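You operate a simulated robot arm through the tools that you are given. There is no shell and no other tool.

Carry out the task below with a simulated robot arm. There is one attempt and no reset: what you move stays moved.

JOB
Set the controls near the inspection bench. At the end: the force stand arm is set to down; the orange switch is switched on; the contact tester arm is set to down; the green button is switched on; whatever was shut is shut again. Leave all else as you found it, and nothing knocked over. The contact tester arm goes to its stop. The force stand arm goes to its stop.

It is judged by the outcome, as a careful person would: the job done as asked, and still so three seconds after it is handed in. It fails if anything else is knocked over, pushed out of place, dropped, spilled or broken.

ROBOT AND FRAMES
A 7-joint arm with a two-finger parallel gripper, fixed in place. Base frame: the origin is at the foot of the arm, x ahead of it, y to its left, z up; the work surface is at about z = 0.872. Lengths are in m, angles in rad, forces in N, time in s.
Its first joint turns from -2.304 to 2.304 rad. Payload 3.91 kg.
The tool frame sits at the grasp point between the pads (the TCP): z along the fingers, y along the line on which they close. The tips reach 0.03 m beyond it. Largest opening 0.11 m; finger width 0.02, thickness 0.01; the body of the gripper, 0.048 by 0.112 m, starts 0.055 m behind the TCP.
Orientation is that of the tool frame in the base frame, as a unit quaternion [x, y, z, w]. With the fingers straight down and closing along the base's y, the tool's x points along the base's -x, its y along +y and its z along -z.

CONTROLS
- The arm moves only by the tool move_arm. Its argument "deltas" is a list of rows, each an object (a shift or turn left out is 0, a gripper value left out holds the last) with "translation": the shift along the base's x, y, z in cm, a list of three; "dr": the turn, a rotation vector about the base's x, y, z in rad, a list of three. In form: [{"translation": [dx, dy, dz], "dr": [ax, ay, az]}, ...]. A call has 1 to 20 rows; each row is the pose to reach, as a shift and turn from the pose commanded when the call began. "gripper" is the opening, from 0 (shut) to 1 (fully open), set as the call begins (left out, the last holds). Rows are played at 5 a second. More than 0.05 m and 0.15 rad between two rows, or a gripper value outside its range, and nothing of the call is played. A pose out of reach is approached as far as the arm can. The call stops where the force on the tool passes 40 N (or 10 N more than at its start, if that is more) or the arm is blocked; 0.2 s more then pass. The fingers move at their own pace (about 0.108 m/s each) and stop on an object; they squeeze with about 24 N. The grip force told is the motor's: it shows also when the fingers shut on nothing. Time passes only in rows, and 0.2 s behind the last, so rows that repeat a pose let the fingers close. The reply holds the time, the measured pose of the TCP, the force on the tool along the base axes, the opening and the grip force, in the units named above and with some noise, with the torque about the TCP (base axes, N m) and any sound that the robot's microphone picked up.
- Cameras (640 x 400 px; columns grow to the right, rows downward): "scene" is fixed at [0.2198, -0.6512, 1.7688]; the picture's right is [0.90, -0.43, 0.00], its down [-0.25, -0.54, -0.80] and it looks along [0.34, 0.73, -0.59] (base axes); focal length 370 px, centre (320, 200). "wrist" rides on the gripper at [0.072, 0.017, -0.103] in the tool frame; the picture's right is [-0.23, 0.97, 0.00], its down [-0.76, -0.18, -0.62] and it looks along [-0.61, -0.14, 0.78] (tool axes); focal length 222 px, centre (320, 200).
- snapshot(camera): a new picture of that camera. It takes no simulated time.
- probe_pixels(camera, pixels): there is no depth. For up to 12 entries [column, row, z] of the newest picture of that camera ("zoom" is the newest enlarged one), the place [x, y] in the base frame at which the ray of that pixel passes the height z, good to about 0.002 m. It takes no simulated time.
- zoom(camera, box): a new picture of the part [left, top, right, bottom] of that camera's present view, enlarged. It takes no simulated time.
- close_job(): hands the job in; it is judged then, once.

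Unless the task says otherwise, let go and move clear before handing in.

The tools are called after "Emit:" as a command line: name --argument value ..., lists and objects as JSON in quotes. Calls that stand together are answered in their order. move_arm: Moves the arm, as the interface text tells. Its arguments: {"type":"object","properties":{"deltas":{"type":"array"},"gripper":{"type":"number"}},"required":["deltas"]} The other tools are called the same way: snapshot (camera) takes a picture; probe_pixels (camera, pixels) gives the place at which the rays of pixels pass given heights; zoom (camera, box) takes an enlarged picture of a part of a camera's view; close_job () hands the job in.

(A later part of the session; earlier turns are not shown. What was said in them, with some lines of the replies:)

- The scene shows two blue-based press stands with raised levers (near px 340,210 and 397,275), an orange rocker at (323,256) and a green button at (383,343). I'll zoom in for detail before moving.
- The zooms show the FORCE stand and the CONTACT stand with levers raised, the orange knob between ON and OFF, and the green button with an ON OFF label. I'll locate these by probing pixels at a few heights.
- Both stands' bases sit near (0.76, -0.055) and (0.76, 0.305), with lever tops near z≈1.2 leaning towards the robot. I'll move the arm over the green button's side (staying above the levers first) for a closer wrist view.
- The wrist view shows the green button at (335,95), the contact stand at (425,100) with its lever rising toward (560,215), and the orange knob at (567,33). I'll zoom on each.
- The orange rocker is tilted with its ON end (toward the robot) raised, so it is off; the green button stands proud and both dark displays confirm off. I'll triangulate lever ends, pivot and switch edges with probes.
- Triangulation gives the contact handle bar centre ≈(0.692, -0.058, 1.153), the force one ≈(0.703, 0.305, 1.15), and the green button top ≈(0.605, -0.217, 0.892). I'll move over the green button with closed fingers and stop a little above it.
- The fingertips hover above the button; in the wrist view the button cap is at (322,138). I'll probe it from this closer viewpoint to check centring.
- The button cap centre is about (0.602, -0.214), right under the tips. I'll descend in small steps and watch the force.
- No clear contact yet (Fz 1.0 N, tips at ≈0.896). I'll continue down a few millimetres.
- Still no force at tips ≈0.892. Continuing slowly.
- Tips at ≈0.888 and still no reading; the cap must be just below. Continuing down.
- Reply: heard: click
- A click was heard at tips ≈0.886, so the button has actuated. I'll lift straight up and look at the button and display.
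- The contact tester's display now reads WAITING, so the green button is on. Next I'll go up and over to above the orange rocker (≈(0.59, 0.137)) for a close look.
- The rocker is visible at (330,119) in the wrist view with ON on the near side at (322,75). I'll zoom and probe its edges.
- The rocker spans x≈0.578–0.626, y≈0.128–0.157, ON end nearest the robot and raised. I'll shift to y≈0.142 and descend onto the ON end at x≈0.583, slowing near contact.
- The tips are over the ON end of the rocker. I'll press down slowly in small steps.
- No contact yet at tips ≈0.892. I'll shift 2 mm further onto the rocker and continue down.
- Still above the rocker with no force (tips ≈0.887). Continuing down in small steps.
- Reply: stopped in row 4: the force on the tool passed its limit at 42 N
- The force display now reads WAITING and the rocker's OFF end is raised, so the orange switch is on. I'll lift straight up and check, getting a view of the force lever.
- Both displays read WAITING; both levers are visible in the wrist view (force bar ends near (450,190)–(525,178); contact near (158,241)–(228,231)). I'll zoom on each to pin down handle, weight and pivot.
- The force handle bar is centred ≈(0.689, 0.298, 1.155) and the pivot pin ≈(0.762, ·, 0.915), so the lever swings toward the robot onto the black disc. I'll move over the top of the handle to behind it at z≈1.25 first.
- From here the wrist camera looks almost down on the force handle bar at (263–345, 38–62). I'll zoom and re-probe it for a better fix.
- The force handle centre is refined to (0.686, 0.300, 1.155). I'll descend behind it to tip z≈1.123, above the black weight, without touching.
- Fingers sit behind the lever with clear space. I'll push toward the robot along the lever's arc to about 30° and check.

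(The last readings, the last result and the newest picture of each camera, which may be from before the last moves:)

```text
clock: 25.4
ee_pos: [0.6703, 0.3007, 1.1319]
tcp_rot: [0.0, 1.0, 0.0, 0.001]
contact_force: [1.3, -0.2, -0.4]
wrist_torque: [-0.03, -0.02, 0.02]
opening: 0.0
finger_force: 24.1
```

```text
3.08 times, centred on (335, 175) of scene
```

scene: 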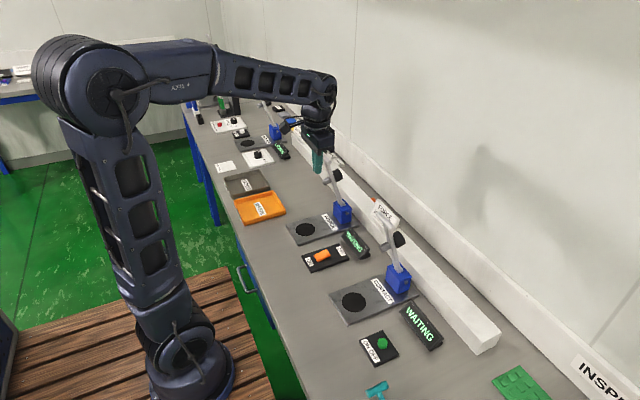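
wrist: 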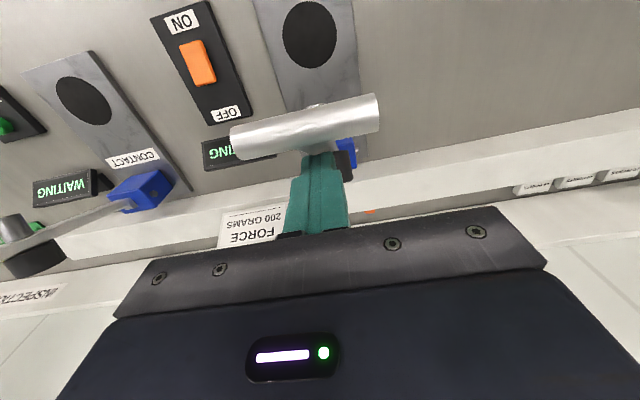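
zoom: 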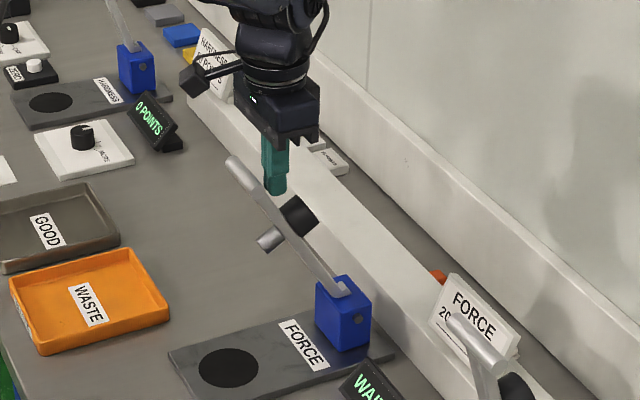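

The lever follows the finger with very little force. I'll continue along the arc to about 65°.

Emit:
move_arm --deltas '[{"translation": [-0.8, 0, -0.45]}, {"translation": [-1.66, 0, -0.98]}, {"translation": [-2.4, 0, -1.5]}, {"translation": [-3.16, 0, -2.06]}, {"translation": [-3.9, 0, -2.7]}, {"translation": [-4.57, 0, -3.29]}, {"translation": [-5.2, 0, -3.95]}, {"translation": [-5.86, 0, -4.62]}, {"translation": [-6.45, 0, -5.35]}, {"translation": [-7.04, 0, -6.06]}, {"translation": [-7.6, 0, -6.85]}, {"translation": [-8.08, 0, -7.6]}, {"translation": [-8.55, 0, -8.4]}, {"translation": [-8.98, 0, -9.23]}]'

Emit:
snapshot --camera "wrist"

Emit:
zoom --camera "scene" --box '[250, 130, 380, 260]'

```text
clock: 28.4
ee_pos: [0.5821, 0.3, 1.0401]
tcp_rot: [-0.001, 1.0, 0.001, 0.0]
contact_force: [0.2, 0.0, -0.4]
wrist_torque: [0.03, -0.04, 0.04]
opening: 0.0
finger_force: 24.5
```

```text
taken
```

wrist: 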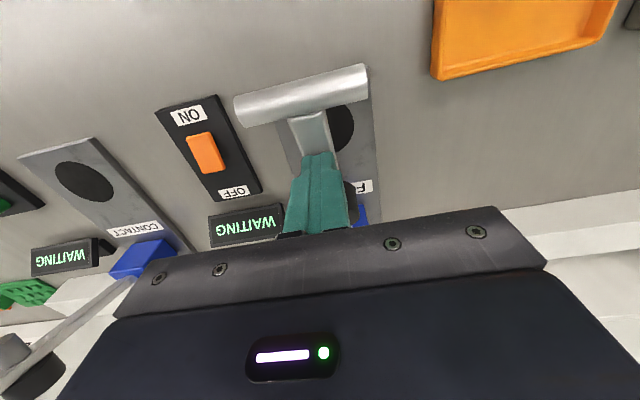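

```text
3.08 times, centred on (315, 195) of scene
```

zoom: 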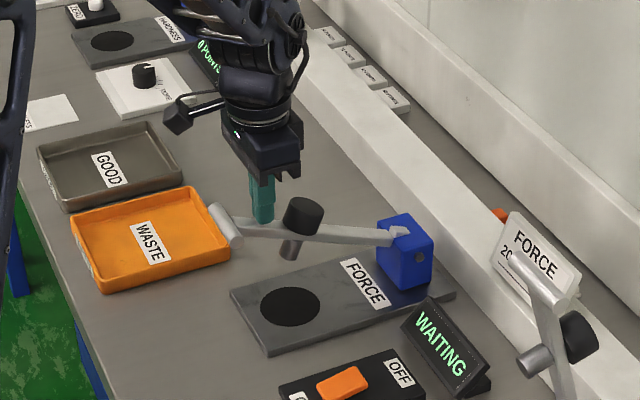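

Lever at roughly 70°, finger still on it near the handle, no load. I'll continue slowly down to about 80°.

Emit:
move_arm --deltas '[{"translation": [-0.4, 0, -0.85]}, {"translation": [-0.76, 0, -1.7]}, {"translation": [-1.08, 0, -2.6]}, {"translation": [-1.36, 0, -3.45]}, {"translation": [-1.6, 0, -4.2]}, {"translation": [-1.75, 0, -4.8]}]'

Emit:
snapshot --camera "wrist"

Emit:
zoom --camera "scene" --box '[250, 150, 380, 280]'

```text
clock: 29.8
ee_pos: [0.5633, 0.3004, 0.9924]
tcp_rot: [0.0, 1.0, 0.0, 0.001]
contact_force: [0.5, 0.2, -0.3]
wrist_torque: [0.0, 0.01, 0.05]
opening: 0.0
finger_force: 24.1
```

```text
taken
```

wrist: 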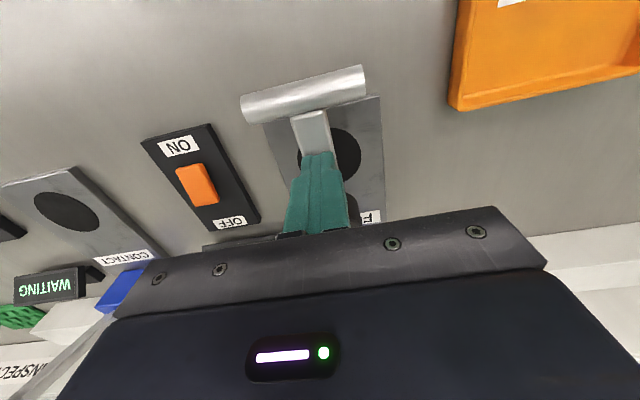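

```text
3.08 times, centred on (315, 215) of scene
```

zoom: 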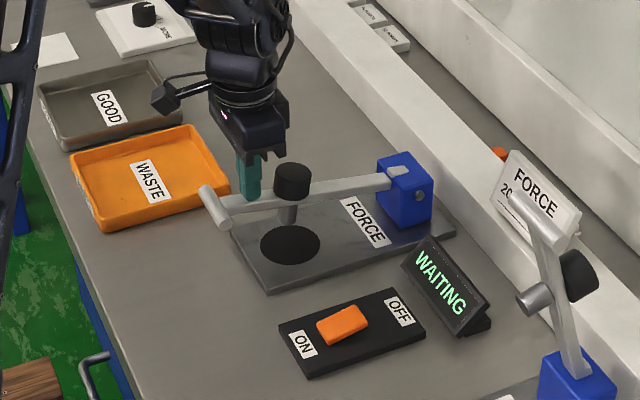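

The plunger is now above the black disc and the lever's still moving freely. I'll continue down in small steps until it meets the stop.

Emit:
move_arm --deltas '[{"translation": [-0.1, 0, -0.5]}, {"translation": [-0.2, 0, -1.0]}, {"translation": [-0.28, 0, -1.5]}, {"translation": [-0.34, 0, -2.0]}, {"translation": [-0.4, 0, -2.4]}]'

Emit:
snapshot --camera "wrist"

Emit:
zoom --camera "scene" --box '[250, 150, 380, 280]'

```text
clock: 31.0
ee_pos: [0.5592, 0.2985, 0.9681]
tcp_rot: [0.0, 1.0, 0.0, 0.0]
contact_force: [0.5, 0.0, 0.5]
wrist_torque: [0.01, 0.0, -0.01]
opening: 0.0001
finger_force: 24.1
```

```text
taken
```

wrist: 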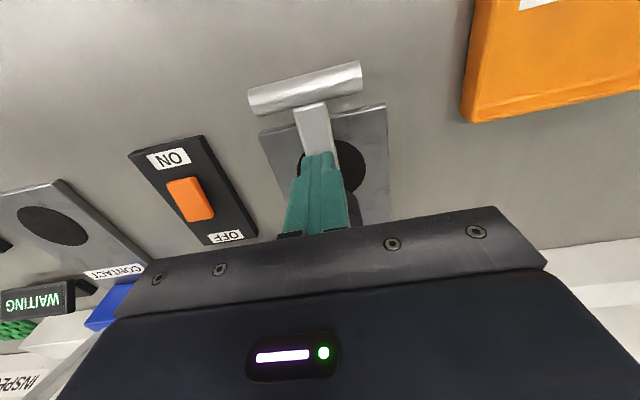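

```text
3.08 times, centred on (315, 215) of scene
```

zoom: 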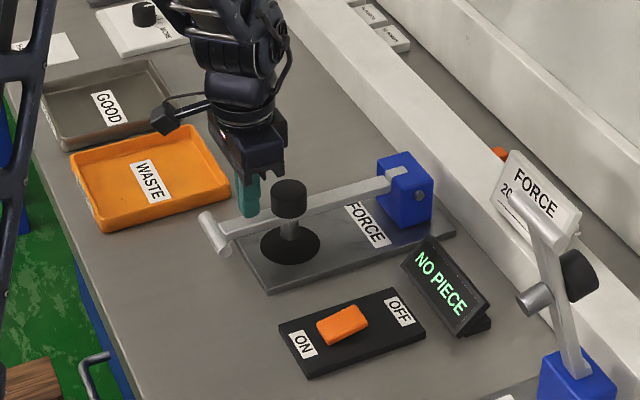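

The force display now reads NO PIECE, so it senses the arm coming down, but there's no stop reaction yet (Fz 0.5 N). I'll keep pressing down in 2 mm steps until it is firmly against its stop.

Emit:
move_arm --deltas '[{"translation": [0, 0, -0.2]}, {"translation": [0, 0, -0.4]}, {"translation": [0, 0, -0.6]}, {"translation": [0, 0, -0.8]}, {"translation": [0, 0, -1.0]}]'

Emit:
zoom --camera "scene" --box '[270, 170, 370, 270]'

```text
clock: 32.2
ee_pos: [0.56, 0.3007, 0.9593]
tcp_rot: [0.001, 1.0, 0.001, 0.001]
contact_force: [-1.1, -2.7, 12.4]
wrist_torque: [-0.06, 0.12, 0.02]
opening: 0.0
finger_force: 24.3
```

```text
4.00 times, centred on (320, 220) of scene
```

zoom: 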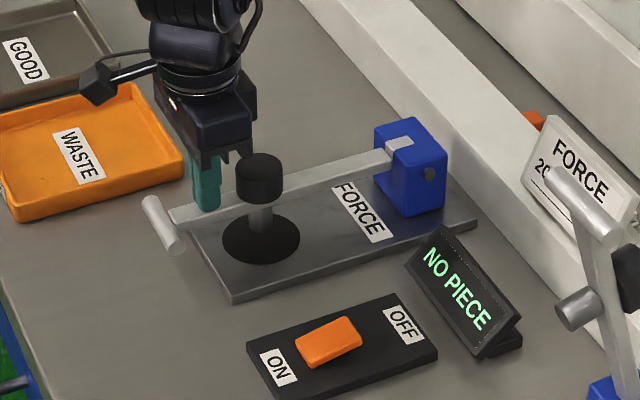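

A 12 N reaction appeared at TCP z≈0.959, so it's reaching the stop. I'll press a bit more to confirm it's firm.

Emit:
move_arm --deltas '[{"translation": [0, 0, -0.1]}, {"translation": [0, 0, -0.2]}, {"translation": [0, 0, -0.3]}, {"translation": [0, 0, -0.3]}]'

Emit:
zoom --camera "scene" --box '[270, 170, 370, 270]'

```text
clock: 32.8
ee_pos: [0.5598, 0.2993, 0.9584]
tcp_rot: [-0.002, 1.0, 0.001, 0.001]
contact_force: [-6.6, -6.5, 18.2]
wrist_torque: [-0.25, 0.33, 0.06]
opening: 0.0
finger_force: 24.0
stopped in row 2: the force on the tool passed its limit at 45 N (the readings are from after the stop); the commanded pose is now the measured one
```

```text
4.00 times, centred on (320, 220) of scene
```

zoom: 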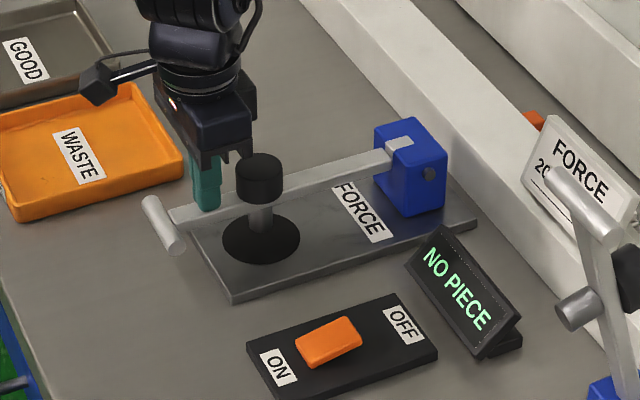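

The lever is firmly against its stop (45 N at z≈0.958). I'll lift straight up and check that it stays down.

Emit:
move_arm --deltas '[{"translation": [0, 0, 0.5]}, {"translation": [0, 0, 2]}, {"translation": [0, 0, 6]}, {"translation": [0, 0, 10.5]}, {"translation": [0, 0, 15]}, {"translation": [0, 0, 19.5]}, {"translation": [0, 0, 24]}, {"translation": [0, 0, 28.5]}, {"translation": [0, 0, 30]}, {"translation": [0, 0, 30]}]'

Emit:
snapshot --camera "scene"

Emit:
zoom --camera "scene" --box '[270, 170, 370, 270]'

Emit:
snapshot --camera "wrist"

```text
clock: 35.0
ee_pos: [0.5607, 0.3016, 1.2575]
tcp_rot: [0.0, 1.0, 0.002, 0.001]
contact_force: [0.2, -0.9, -1.3]
wrist_torque: [0.0, 0.02, 0.0]
opening: 0.0001
finger_force: 23.6
```

```text
taken
```

scene: 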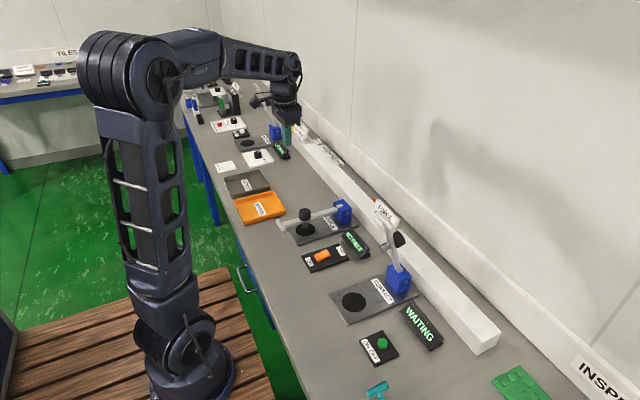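

```text
4.00 times, centred on (320, 220) of scene
```

zoom: 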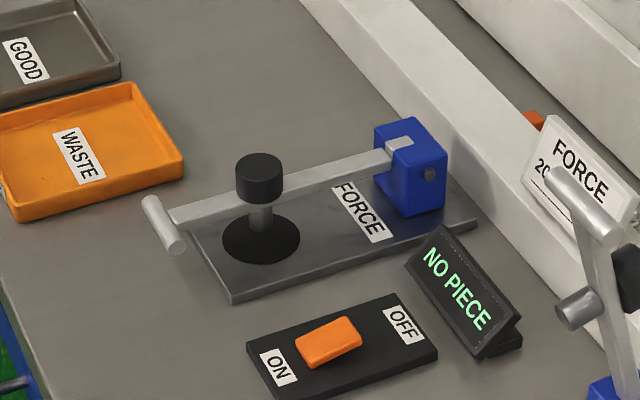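

```text
taken
```

wrist: 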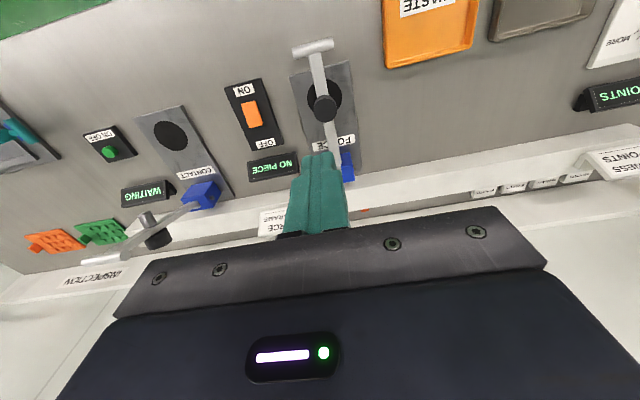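

The force arm stays down at its stop, and everything nearby looks undisturbed. Now I'll move at z≈1.26 to behind the contact lever, near (0.745, -0.062).

Emit:
move_arm --deltas '[{"translation": [1.86, -3.6, 0]}, {"translation": [3.71, -7.2, 0]}, {"translation": [5.57, -10.8, 0]}, {"translation": [7.43, -14.4, 0]}, {"translation": [9.29, -18.0, 0]}, {"translation": [11.14, -21.6, 0]}, {"translation": [13.0, -25.2, 0]}, {"translation": [14.86, -28.8, 0]}, {"translation": [16.7, -32.4, 0]}, {"translation": [18.57, -36.1, 0]}, {"translation": [18.57, -36.1, 0]}]'

Emit:
snapshot --camera "wrist"

Emit:
zoom --camera "wrist" --box '[240, 0, 380, 120]'

Emit:
snapshot --camera "scene"

Emit:
probe_pixels --camera "scene" --pixels '[[371, 215, 0.92], [396, 230, 0.92], [375, 198, 0.96], [400, 213, 0.96]]'

```text
clock: 37.4
ee_pos: [0.7459, -0.0602, 1.2586]
tcp_rot: [-0.001, 1.0, 0.001, 0.001]
contact_force: [0.6, 0.0, -0.3]
wrist_torque: [-0.01, 0.02, 0.01]
opening: 0.0001
finger_force: 24.0
```

```text
taken
```

wrist: 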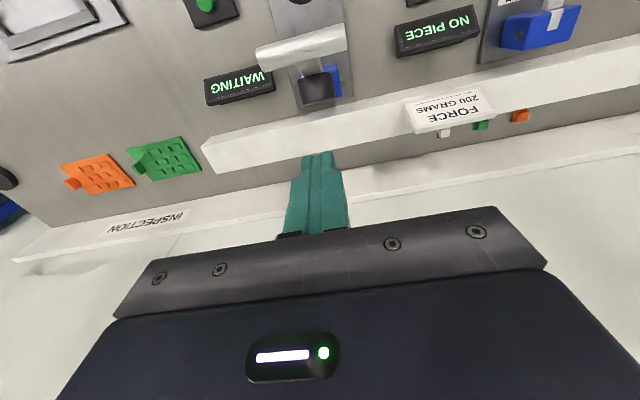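

```text
3.33 times, centred on (310, 60) of wrist
```

zoom: 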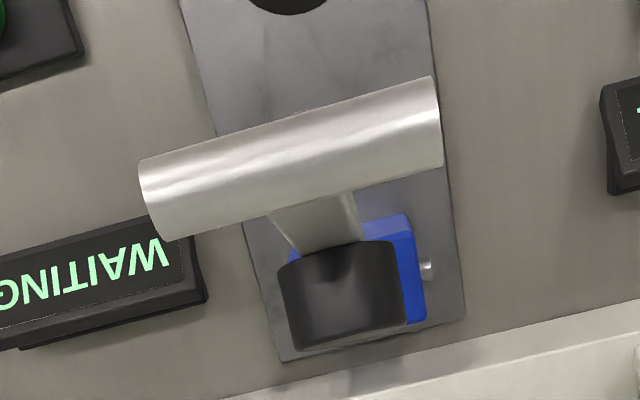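

```text
taken
```

scene: 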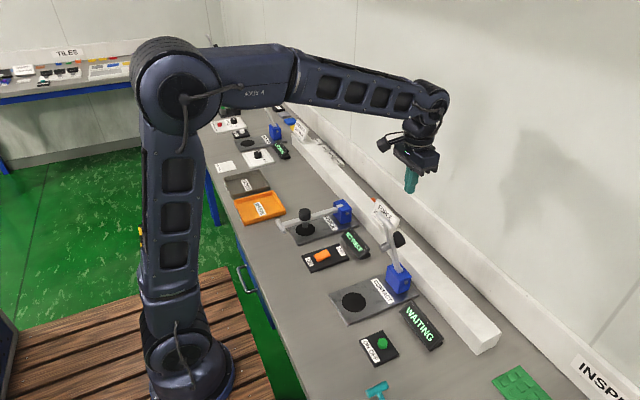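

```text
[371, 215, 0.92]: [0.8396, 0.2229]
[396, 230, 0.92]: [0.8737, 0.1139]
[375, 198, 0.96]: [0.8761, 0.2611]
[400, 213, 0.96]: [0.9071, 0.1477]
```

The view of the contact lever is nearly identical to the earlier force-lever approach, well aligned. I'll descend behind it to the same relative height.

Emit:
move_arm --deltas '[{"translation": [0, 0, -3.5]}, {"translation": [0, 0, -7]}, {"translation": [0, 0, -9.2]}, {"translation": [0, 0, -10.6]}, {"translation": [0, 0, -10.6]}]'

Emit:
snapshot --camera "wrist"

Emit:
zoom --camera "scene" --box '[320, 150, 460, 300]'

```text
clock: 38.6
ee_pos: [0.7465, -0.0599, 1.1527]
tcp_rot: [-0.001, 1.0, 0.0, 0.002]
contact_force: [-0.7, 0.2, -0.6]
wrist_torque: [0.0, -0.01, 0.04]
opening: 0.0
finger_force: 23.5
```

```text
taken
```

wrist: 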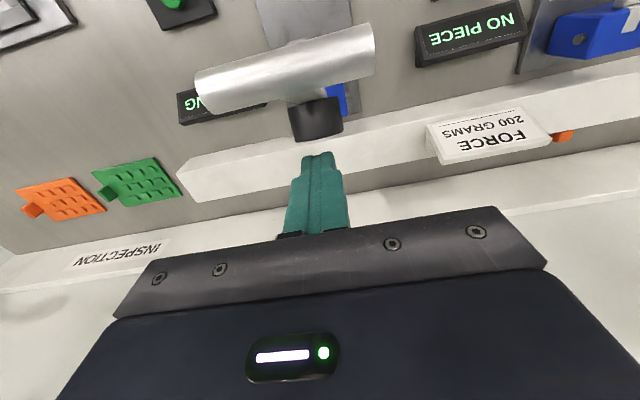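

```text
2.67 times, centred on (390, 225) of scene
```

zoom: 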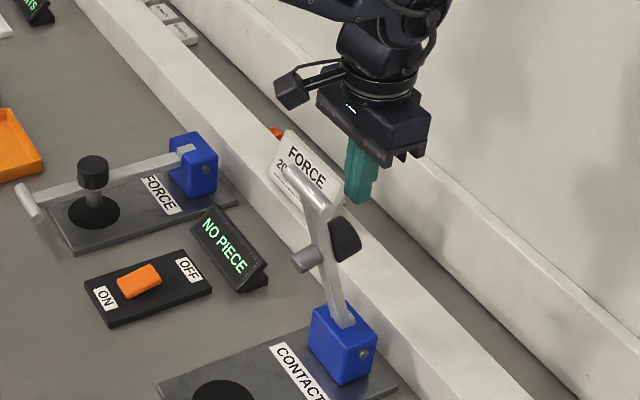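

Aligned behind the contact lever (handle marginally to −y, so I'll shift 2 mm). Now pushing along the arc as before.

Emit:
move_arm --deltas '[{"translation": [-1.2, -0.2, 0]}, {"translation": [-2.2, -0.2, 0]}, {"translation": [-3.0, -0.2, -0.1]}, {"translation": [-3.7, -0.2, -0.35]}, {"translation": [-4.4, -0.2, -0.66]}, {"translation": [-5.1, -0.2, -0.92]}, {"translation": [-5.8, -0.2, -1.2]}, {"translation": [-6.6, -0.2, -1.6]}, {"translation": [-7.4, -0.2, -2.0]}]'

Emit:
snapshot --camera "wrist"

Emit:
zoom --camera "scene" --box '[320, 170, 460, 320]'

```text
clock: 40.6
ee_pos: [0.6716, -0.0624, 1.1316]
tcp_rot: [0.0, 1.0, 0.0, 0.002]
contact_force: [-0.2, -0.1, 0.4]
wrist_torque: [0.05, -0.01, -0.02]
opening: 0.0
finger_force: 24.1
```

```text
taken
```

wrist: 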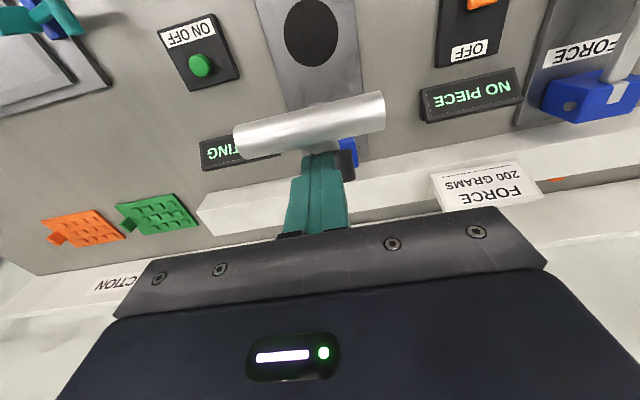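

```text
2.67 times, centred on (390, 245) of scene
```

zoom: 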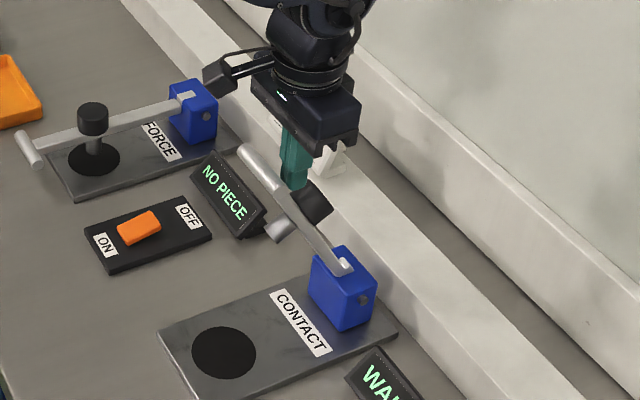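

The contact lever follows just as the other did. Continuing along the arc to about 65°.

Emit:
move_arm --deltas '[{"translation": [-0.8, 0, -0.45]}, {"translation": [-1.66, 0, -0.98]}, {"translation": [-2.4, 0, -1.5]}, {"translation": [-3.16, 0, -2.06]}, {"translation": [-3.9, 0, -2.7]}, {"translation": [-4.57, 0, -3.29]}, {"translation": [-5.2, 0, -3.95]}, {"translation": [-5.86, 0, -4.62]}, {"translation": [-6.45, 0, -5.35]}, {"translation": [-7.04, 0, -6.06]}, {"translation": [-7.6, 0, -6.85]}, {"translation": [-8.08, 0, -7.6]}, {"translation": [-8.55, 0, -8.4]}, {"translation": [-8.98, 0, -9.23]}]'

Emit:
snapshot --camera "wrist"

Emit:
zoom --camera "scene" --box '[300, 200, 440, 350]'

```text
clock: 43.6
ee_pos: [0.5826, -0.0623, 1.0397]
tcp_rot: [0.0, 1.0, 0.0, 0.002]
contact_force: [0.4, -0.6, -0.1]
wrist_torque: [0.01, 0.04, 0.02]
opening: 0.0001
finger_force: 24.2
```

```text
taken
```

wrist: 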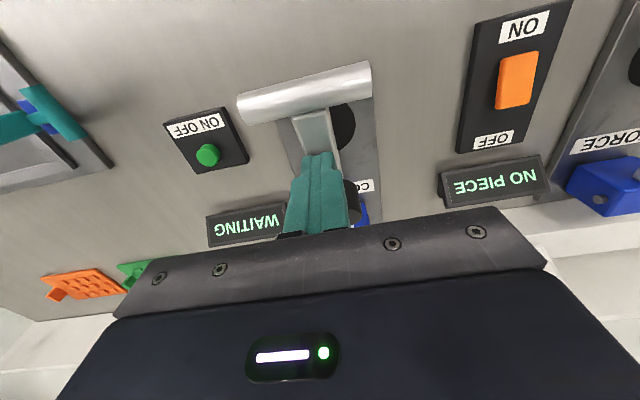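

```text
2.67 times, centred on (370, 275) of scene
```

zoom: 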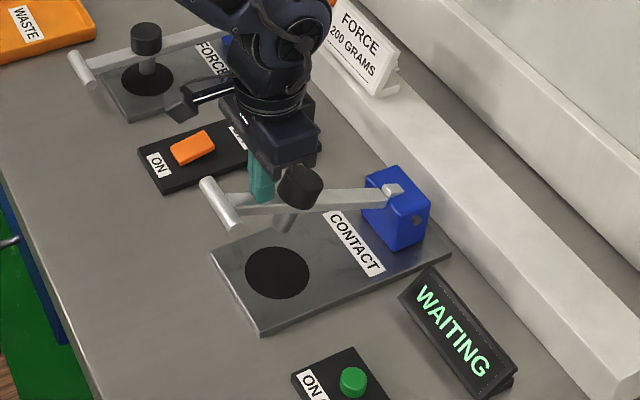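

The lever is about 70° down and still follows with no load. I'll continue with the last part of the arc.

Emit:
move_arm --deltas '[{"translation": [-0.4, 0, -0.85]}, {"translation": [-0.76, 0, -1.7]}, {"translation": [-1.08, 0, -2.6]}, {"translation": [-1.36, 0, -3.45]}, {"translation": [-1.6, 0, -4.2]}, {"translation": [-1.75, 0, -4.8]}, {"translation": [-1.85, 0, -5.3]}, {"translation": [-1.95, 0, -5.8]}, {"translation": [-2.03, 0, -6.3]}, {"translation": [-2.09, 0, -6.8]}, {"translation": [-2.15, 0, -7.2]}]'

Emit:
snapshot --camera "wrist"

Emit:
zoom --camera "scene" --box '[300, 200, 440, 350]'

```text
clock: 46.0
ee_pos: [0.5608, -0.0629, 0.9681]
tcp_rot: [0.0, 1.0, 0.0, 0.001]
contact_force: [0.2, 0.2, -0.4]
wrist_torque: [0.01, -0.03, 0.0]
opening: 0.0
finger_force: 23.7
```

```text
taken
```

wrist: 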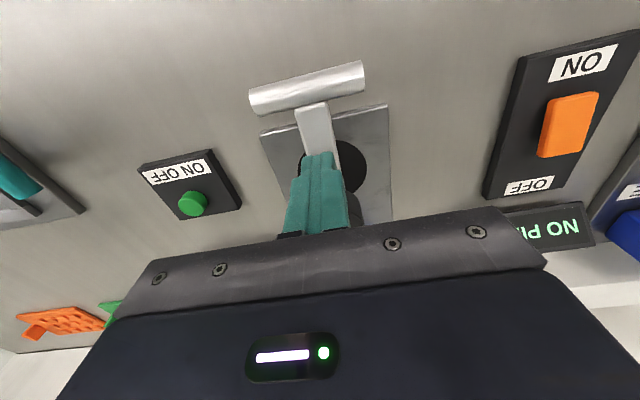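

```text
2.67 times, centred on (370, 275) of scene
```

zoom: 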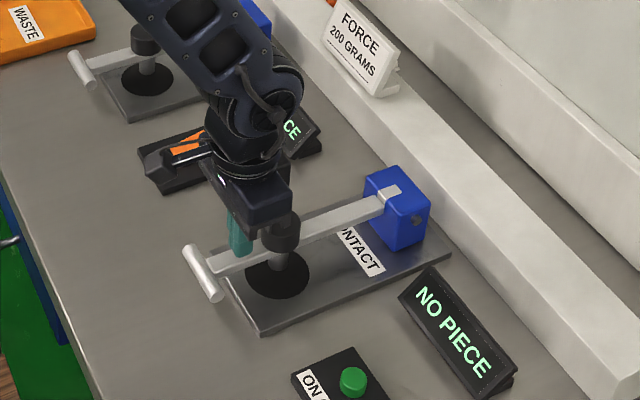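

The contact display now reads NO PIECE and the plunger is over the disc. I'll press down in 2 mm steps to bring it to its stop.

Emit:
move_arm --deltas '[{"translation": [0, 0, -0.2]}, {"translation": [0, 0, -0.4]}, {"translation": [0, 0, -0.6]}, {"translation": [0, 0, -0.8]}, {"translation": [0, 0, -1.0]}, {"translation": [0, 0, -1.1]}, {"translation": [0, 0, -1.2]}, {"translation": [0, 0, -1.3]}]'

Emit:
zoom --camera "scene" --box '[300, 200, 440, 350]'

```text
clock: 47.4
ee_pos: [0.5597, -0.0621, 0.9598]
tcp_rot: [0.0, 1.0, 0.0, 0.003]
contact_force: [-10.3, 1.5, 20.5]
wrist_torque: [0.07, 0.47, 0.0]
opening: 0.0003
finger_force: 23.9
stopped in row 6: the force on the tool passed its limit at 44 N (the readings are from after the stop); the commanded pose is now the measured one
```

```text
2.67 times, centred on (370, 275) of scene
```

zoom: 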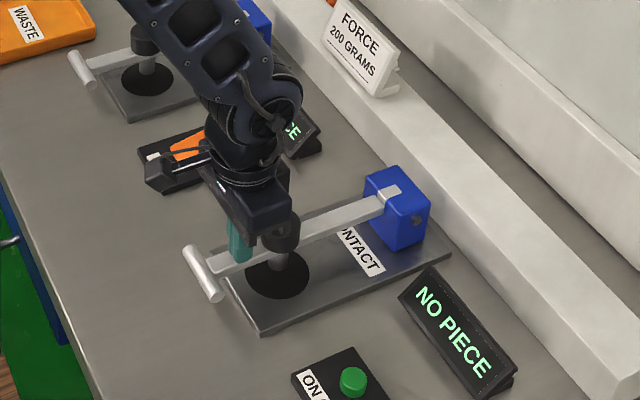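

The contact lever met its stop firmly (44 N at z≈0.960, matching the other stand). I'll lift straight up and clear, then check everything.

Emit:
move_arm --deltas '[{"translation": [0, 0, 0.5]}, {"translation": [0, 0, 2]}, {"translation": [0, 0, 6]}, {"translation": [0, 0, 10.5]}, {"translation": [0, 0, 15]}, {"translation": [0, 0, 19.5]}, {"translation": [0, 0, 24]}, {"translation": [0, 0, 28.5]}, {"translation": [0, 0, 33]}, {"translation": [0, 0, 37]}, {"translation": [3, 0, 40]}, {"translation": [7, 0, 42]}, {"translation": [7, 0, 42]}]'

Emit:
snapshot --camera "scene"

Emit:
zoom --camera "scene" --box '[270, 180, 430, 280]'

Emit:
zoom --camera "scene" --box '[320, 250, 480, 380]'

Emit:
snapshot --camera "wrist"

```text
clock: 50.2
ee_pos: [0.6293, -0.064, 1.3766]
tcp_rot: [0.0, 1.0, 0.001, 0.002]
contact_force: [-0.6, -0.9, 0.3]
wrist_torque: [-0.02, 0.03, -0.01]
opening: 0.0
finger_force: 24.0
```

```text
taken
```

scene: 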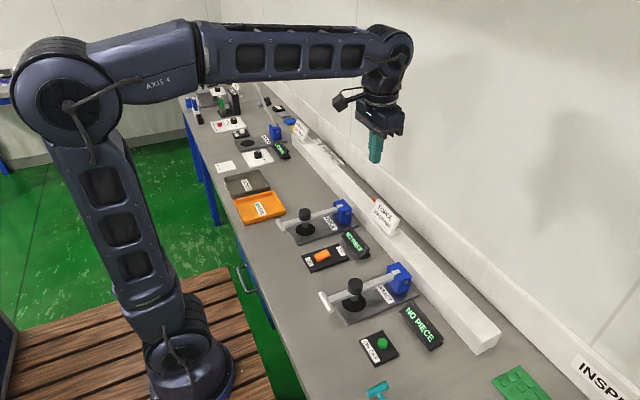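

```text
4.00 times, centred on (350, 230) of scene
```

zoom: 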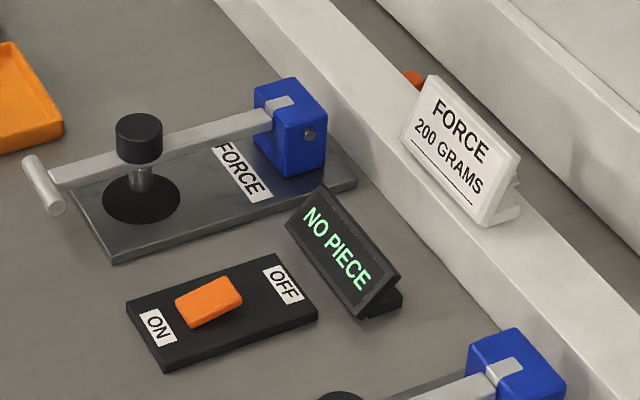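

```text
3.08 times, centred on (400, 315) of scene
```

zoom: 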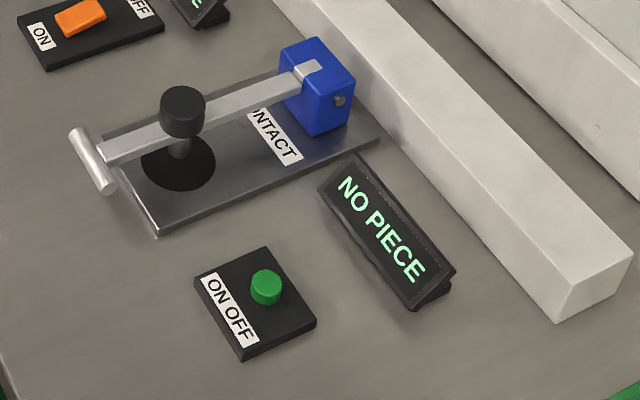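

```text
taken
```

wrist: 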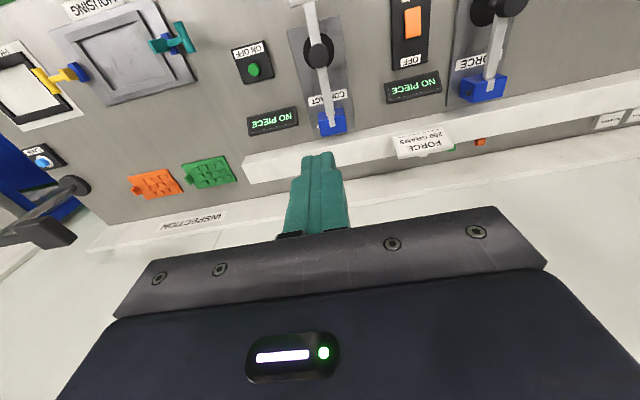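

Both arms are down, both displays are lit (NO PIECE), rocker at ON and nothing else has shifted. I'll wait a few seconds clear of everything to confirm the state holds before handing in.

Emit:
move_arm --deltas '[{"translation": [0, 0, 0]}, {"translation": [0, 0, 0]}, {"translation": [0, 0, 0]}, {"translation": [0, 0, 0]}, {"translation": [0, 0, 0]}, {"translation": [0, 0, 0]}, {"translation": [0, 0, 0]}, {"translation": [0, 0, 0]}, {"translation": [0, 0, 0]}, {"translation": [0, 0, 0]}, {"translation": [0, 0, 0]}, {"translation": [0, 0, 0]}, {"translation": [0, 0, 0]}, {"translation": [0, 0, 0]}, {"translation": [0, 0, 0]}, {"translation": [0, 0, 0]}]' --gripper 1

Emit:
zoom --camera "scene" --box '[270, 180, 430, 280]'

Emit:
zoom --camera "scene" --box '[320, 250, 480, 380]'

Emit:
zoom --camera "scene" --box '[180, 70, 340, 200]'

```text
clock: 53.6
ee_pos: [0.6299, -0.0631, 1.3765]
tcp_rot: [0.0, 1.0, 0.001, 0.002]
contact_force: [0.7, 0.3, 0.1]
wrist_torque: [0.0, 0.04, -0.04]
opening: 0.1101
finger_force: 0.0
```

```text
4.00 times, centred on (350, 230) of scene
```

zoom: 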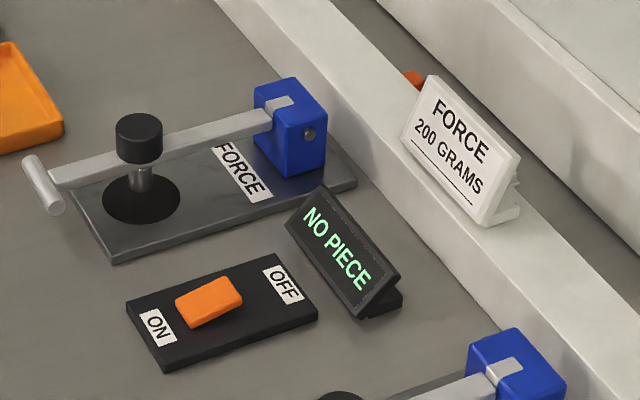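

```text
3.08 times, centred on (400, 315) of scene
```

zoom: 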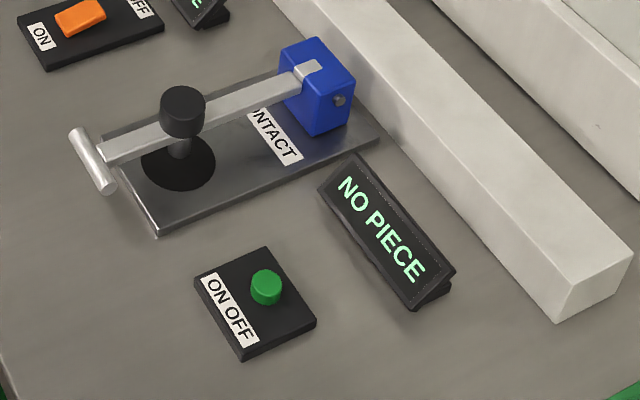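

```text
3.08 times, centred on (260, 135) of scene
```

zoom: 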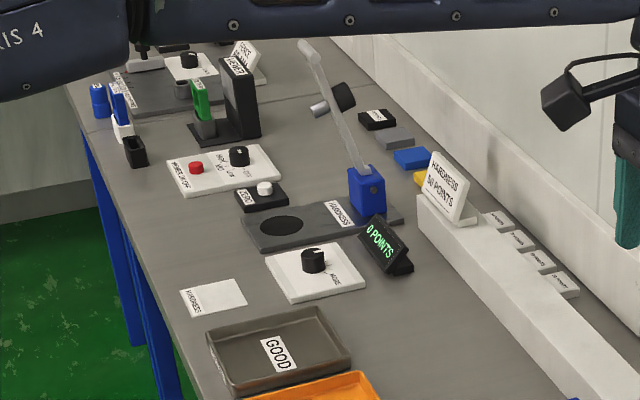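

After more than three seconds nothing has changed: both arms are down at their stops, both displays are lit, the rocker is at ON, and the rest of the bench is as it was. The gripper is empty and clear, so I'm handing in.

Emit:
close_job

```text
The job is handed in.
```

The job is handed in, with all four controls set as asked. I waited more than three seconds with the arm clear, and nothing changed in the last pictures.

- **Green button:** on. It clicked once, and the contact tester's display lit up with WAITING.
- **Orange switch:** on. It is rocked to the ON side, and the force stand's display lit up with WAITING.
- **Force stand arm:** down at its stop. I pressed until it pushed back at about 45 N, and it stayed down when I let go.
- **Contact tester arm:** down at its stop. It pushed back at about 44 N and also stayed down.

Both displays now read NO PIECE, because the arms are down with nothing under them. I saw no cover or lid on these controls, so there was nothing to shut again. Nothing else on the bench looked moved or knocked over.
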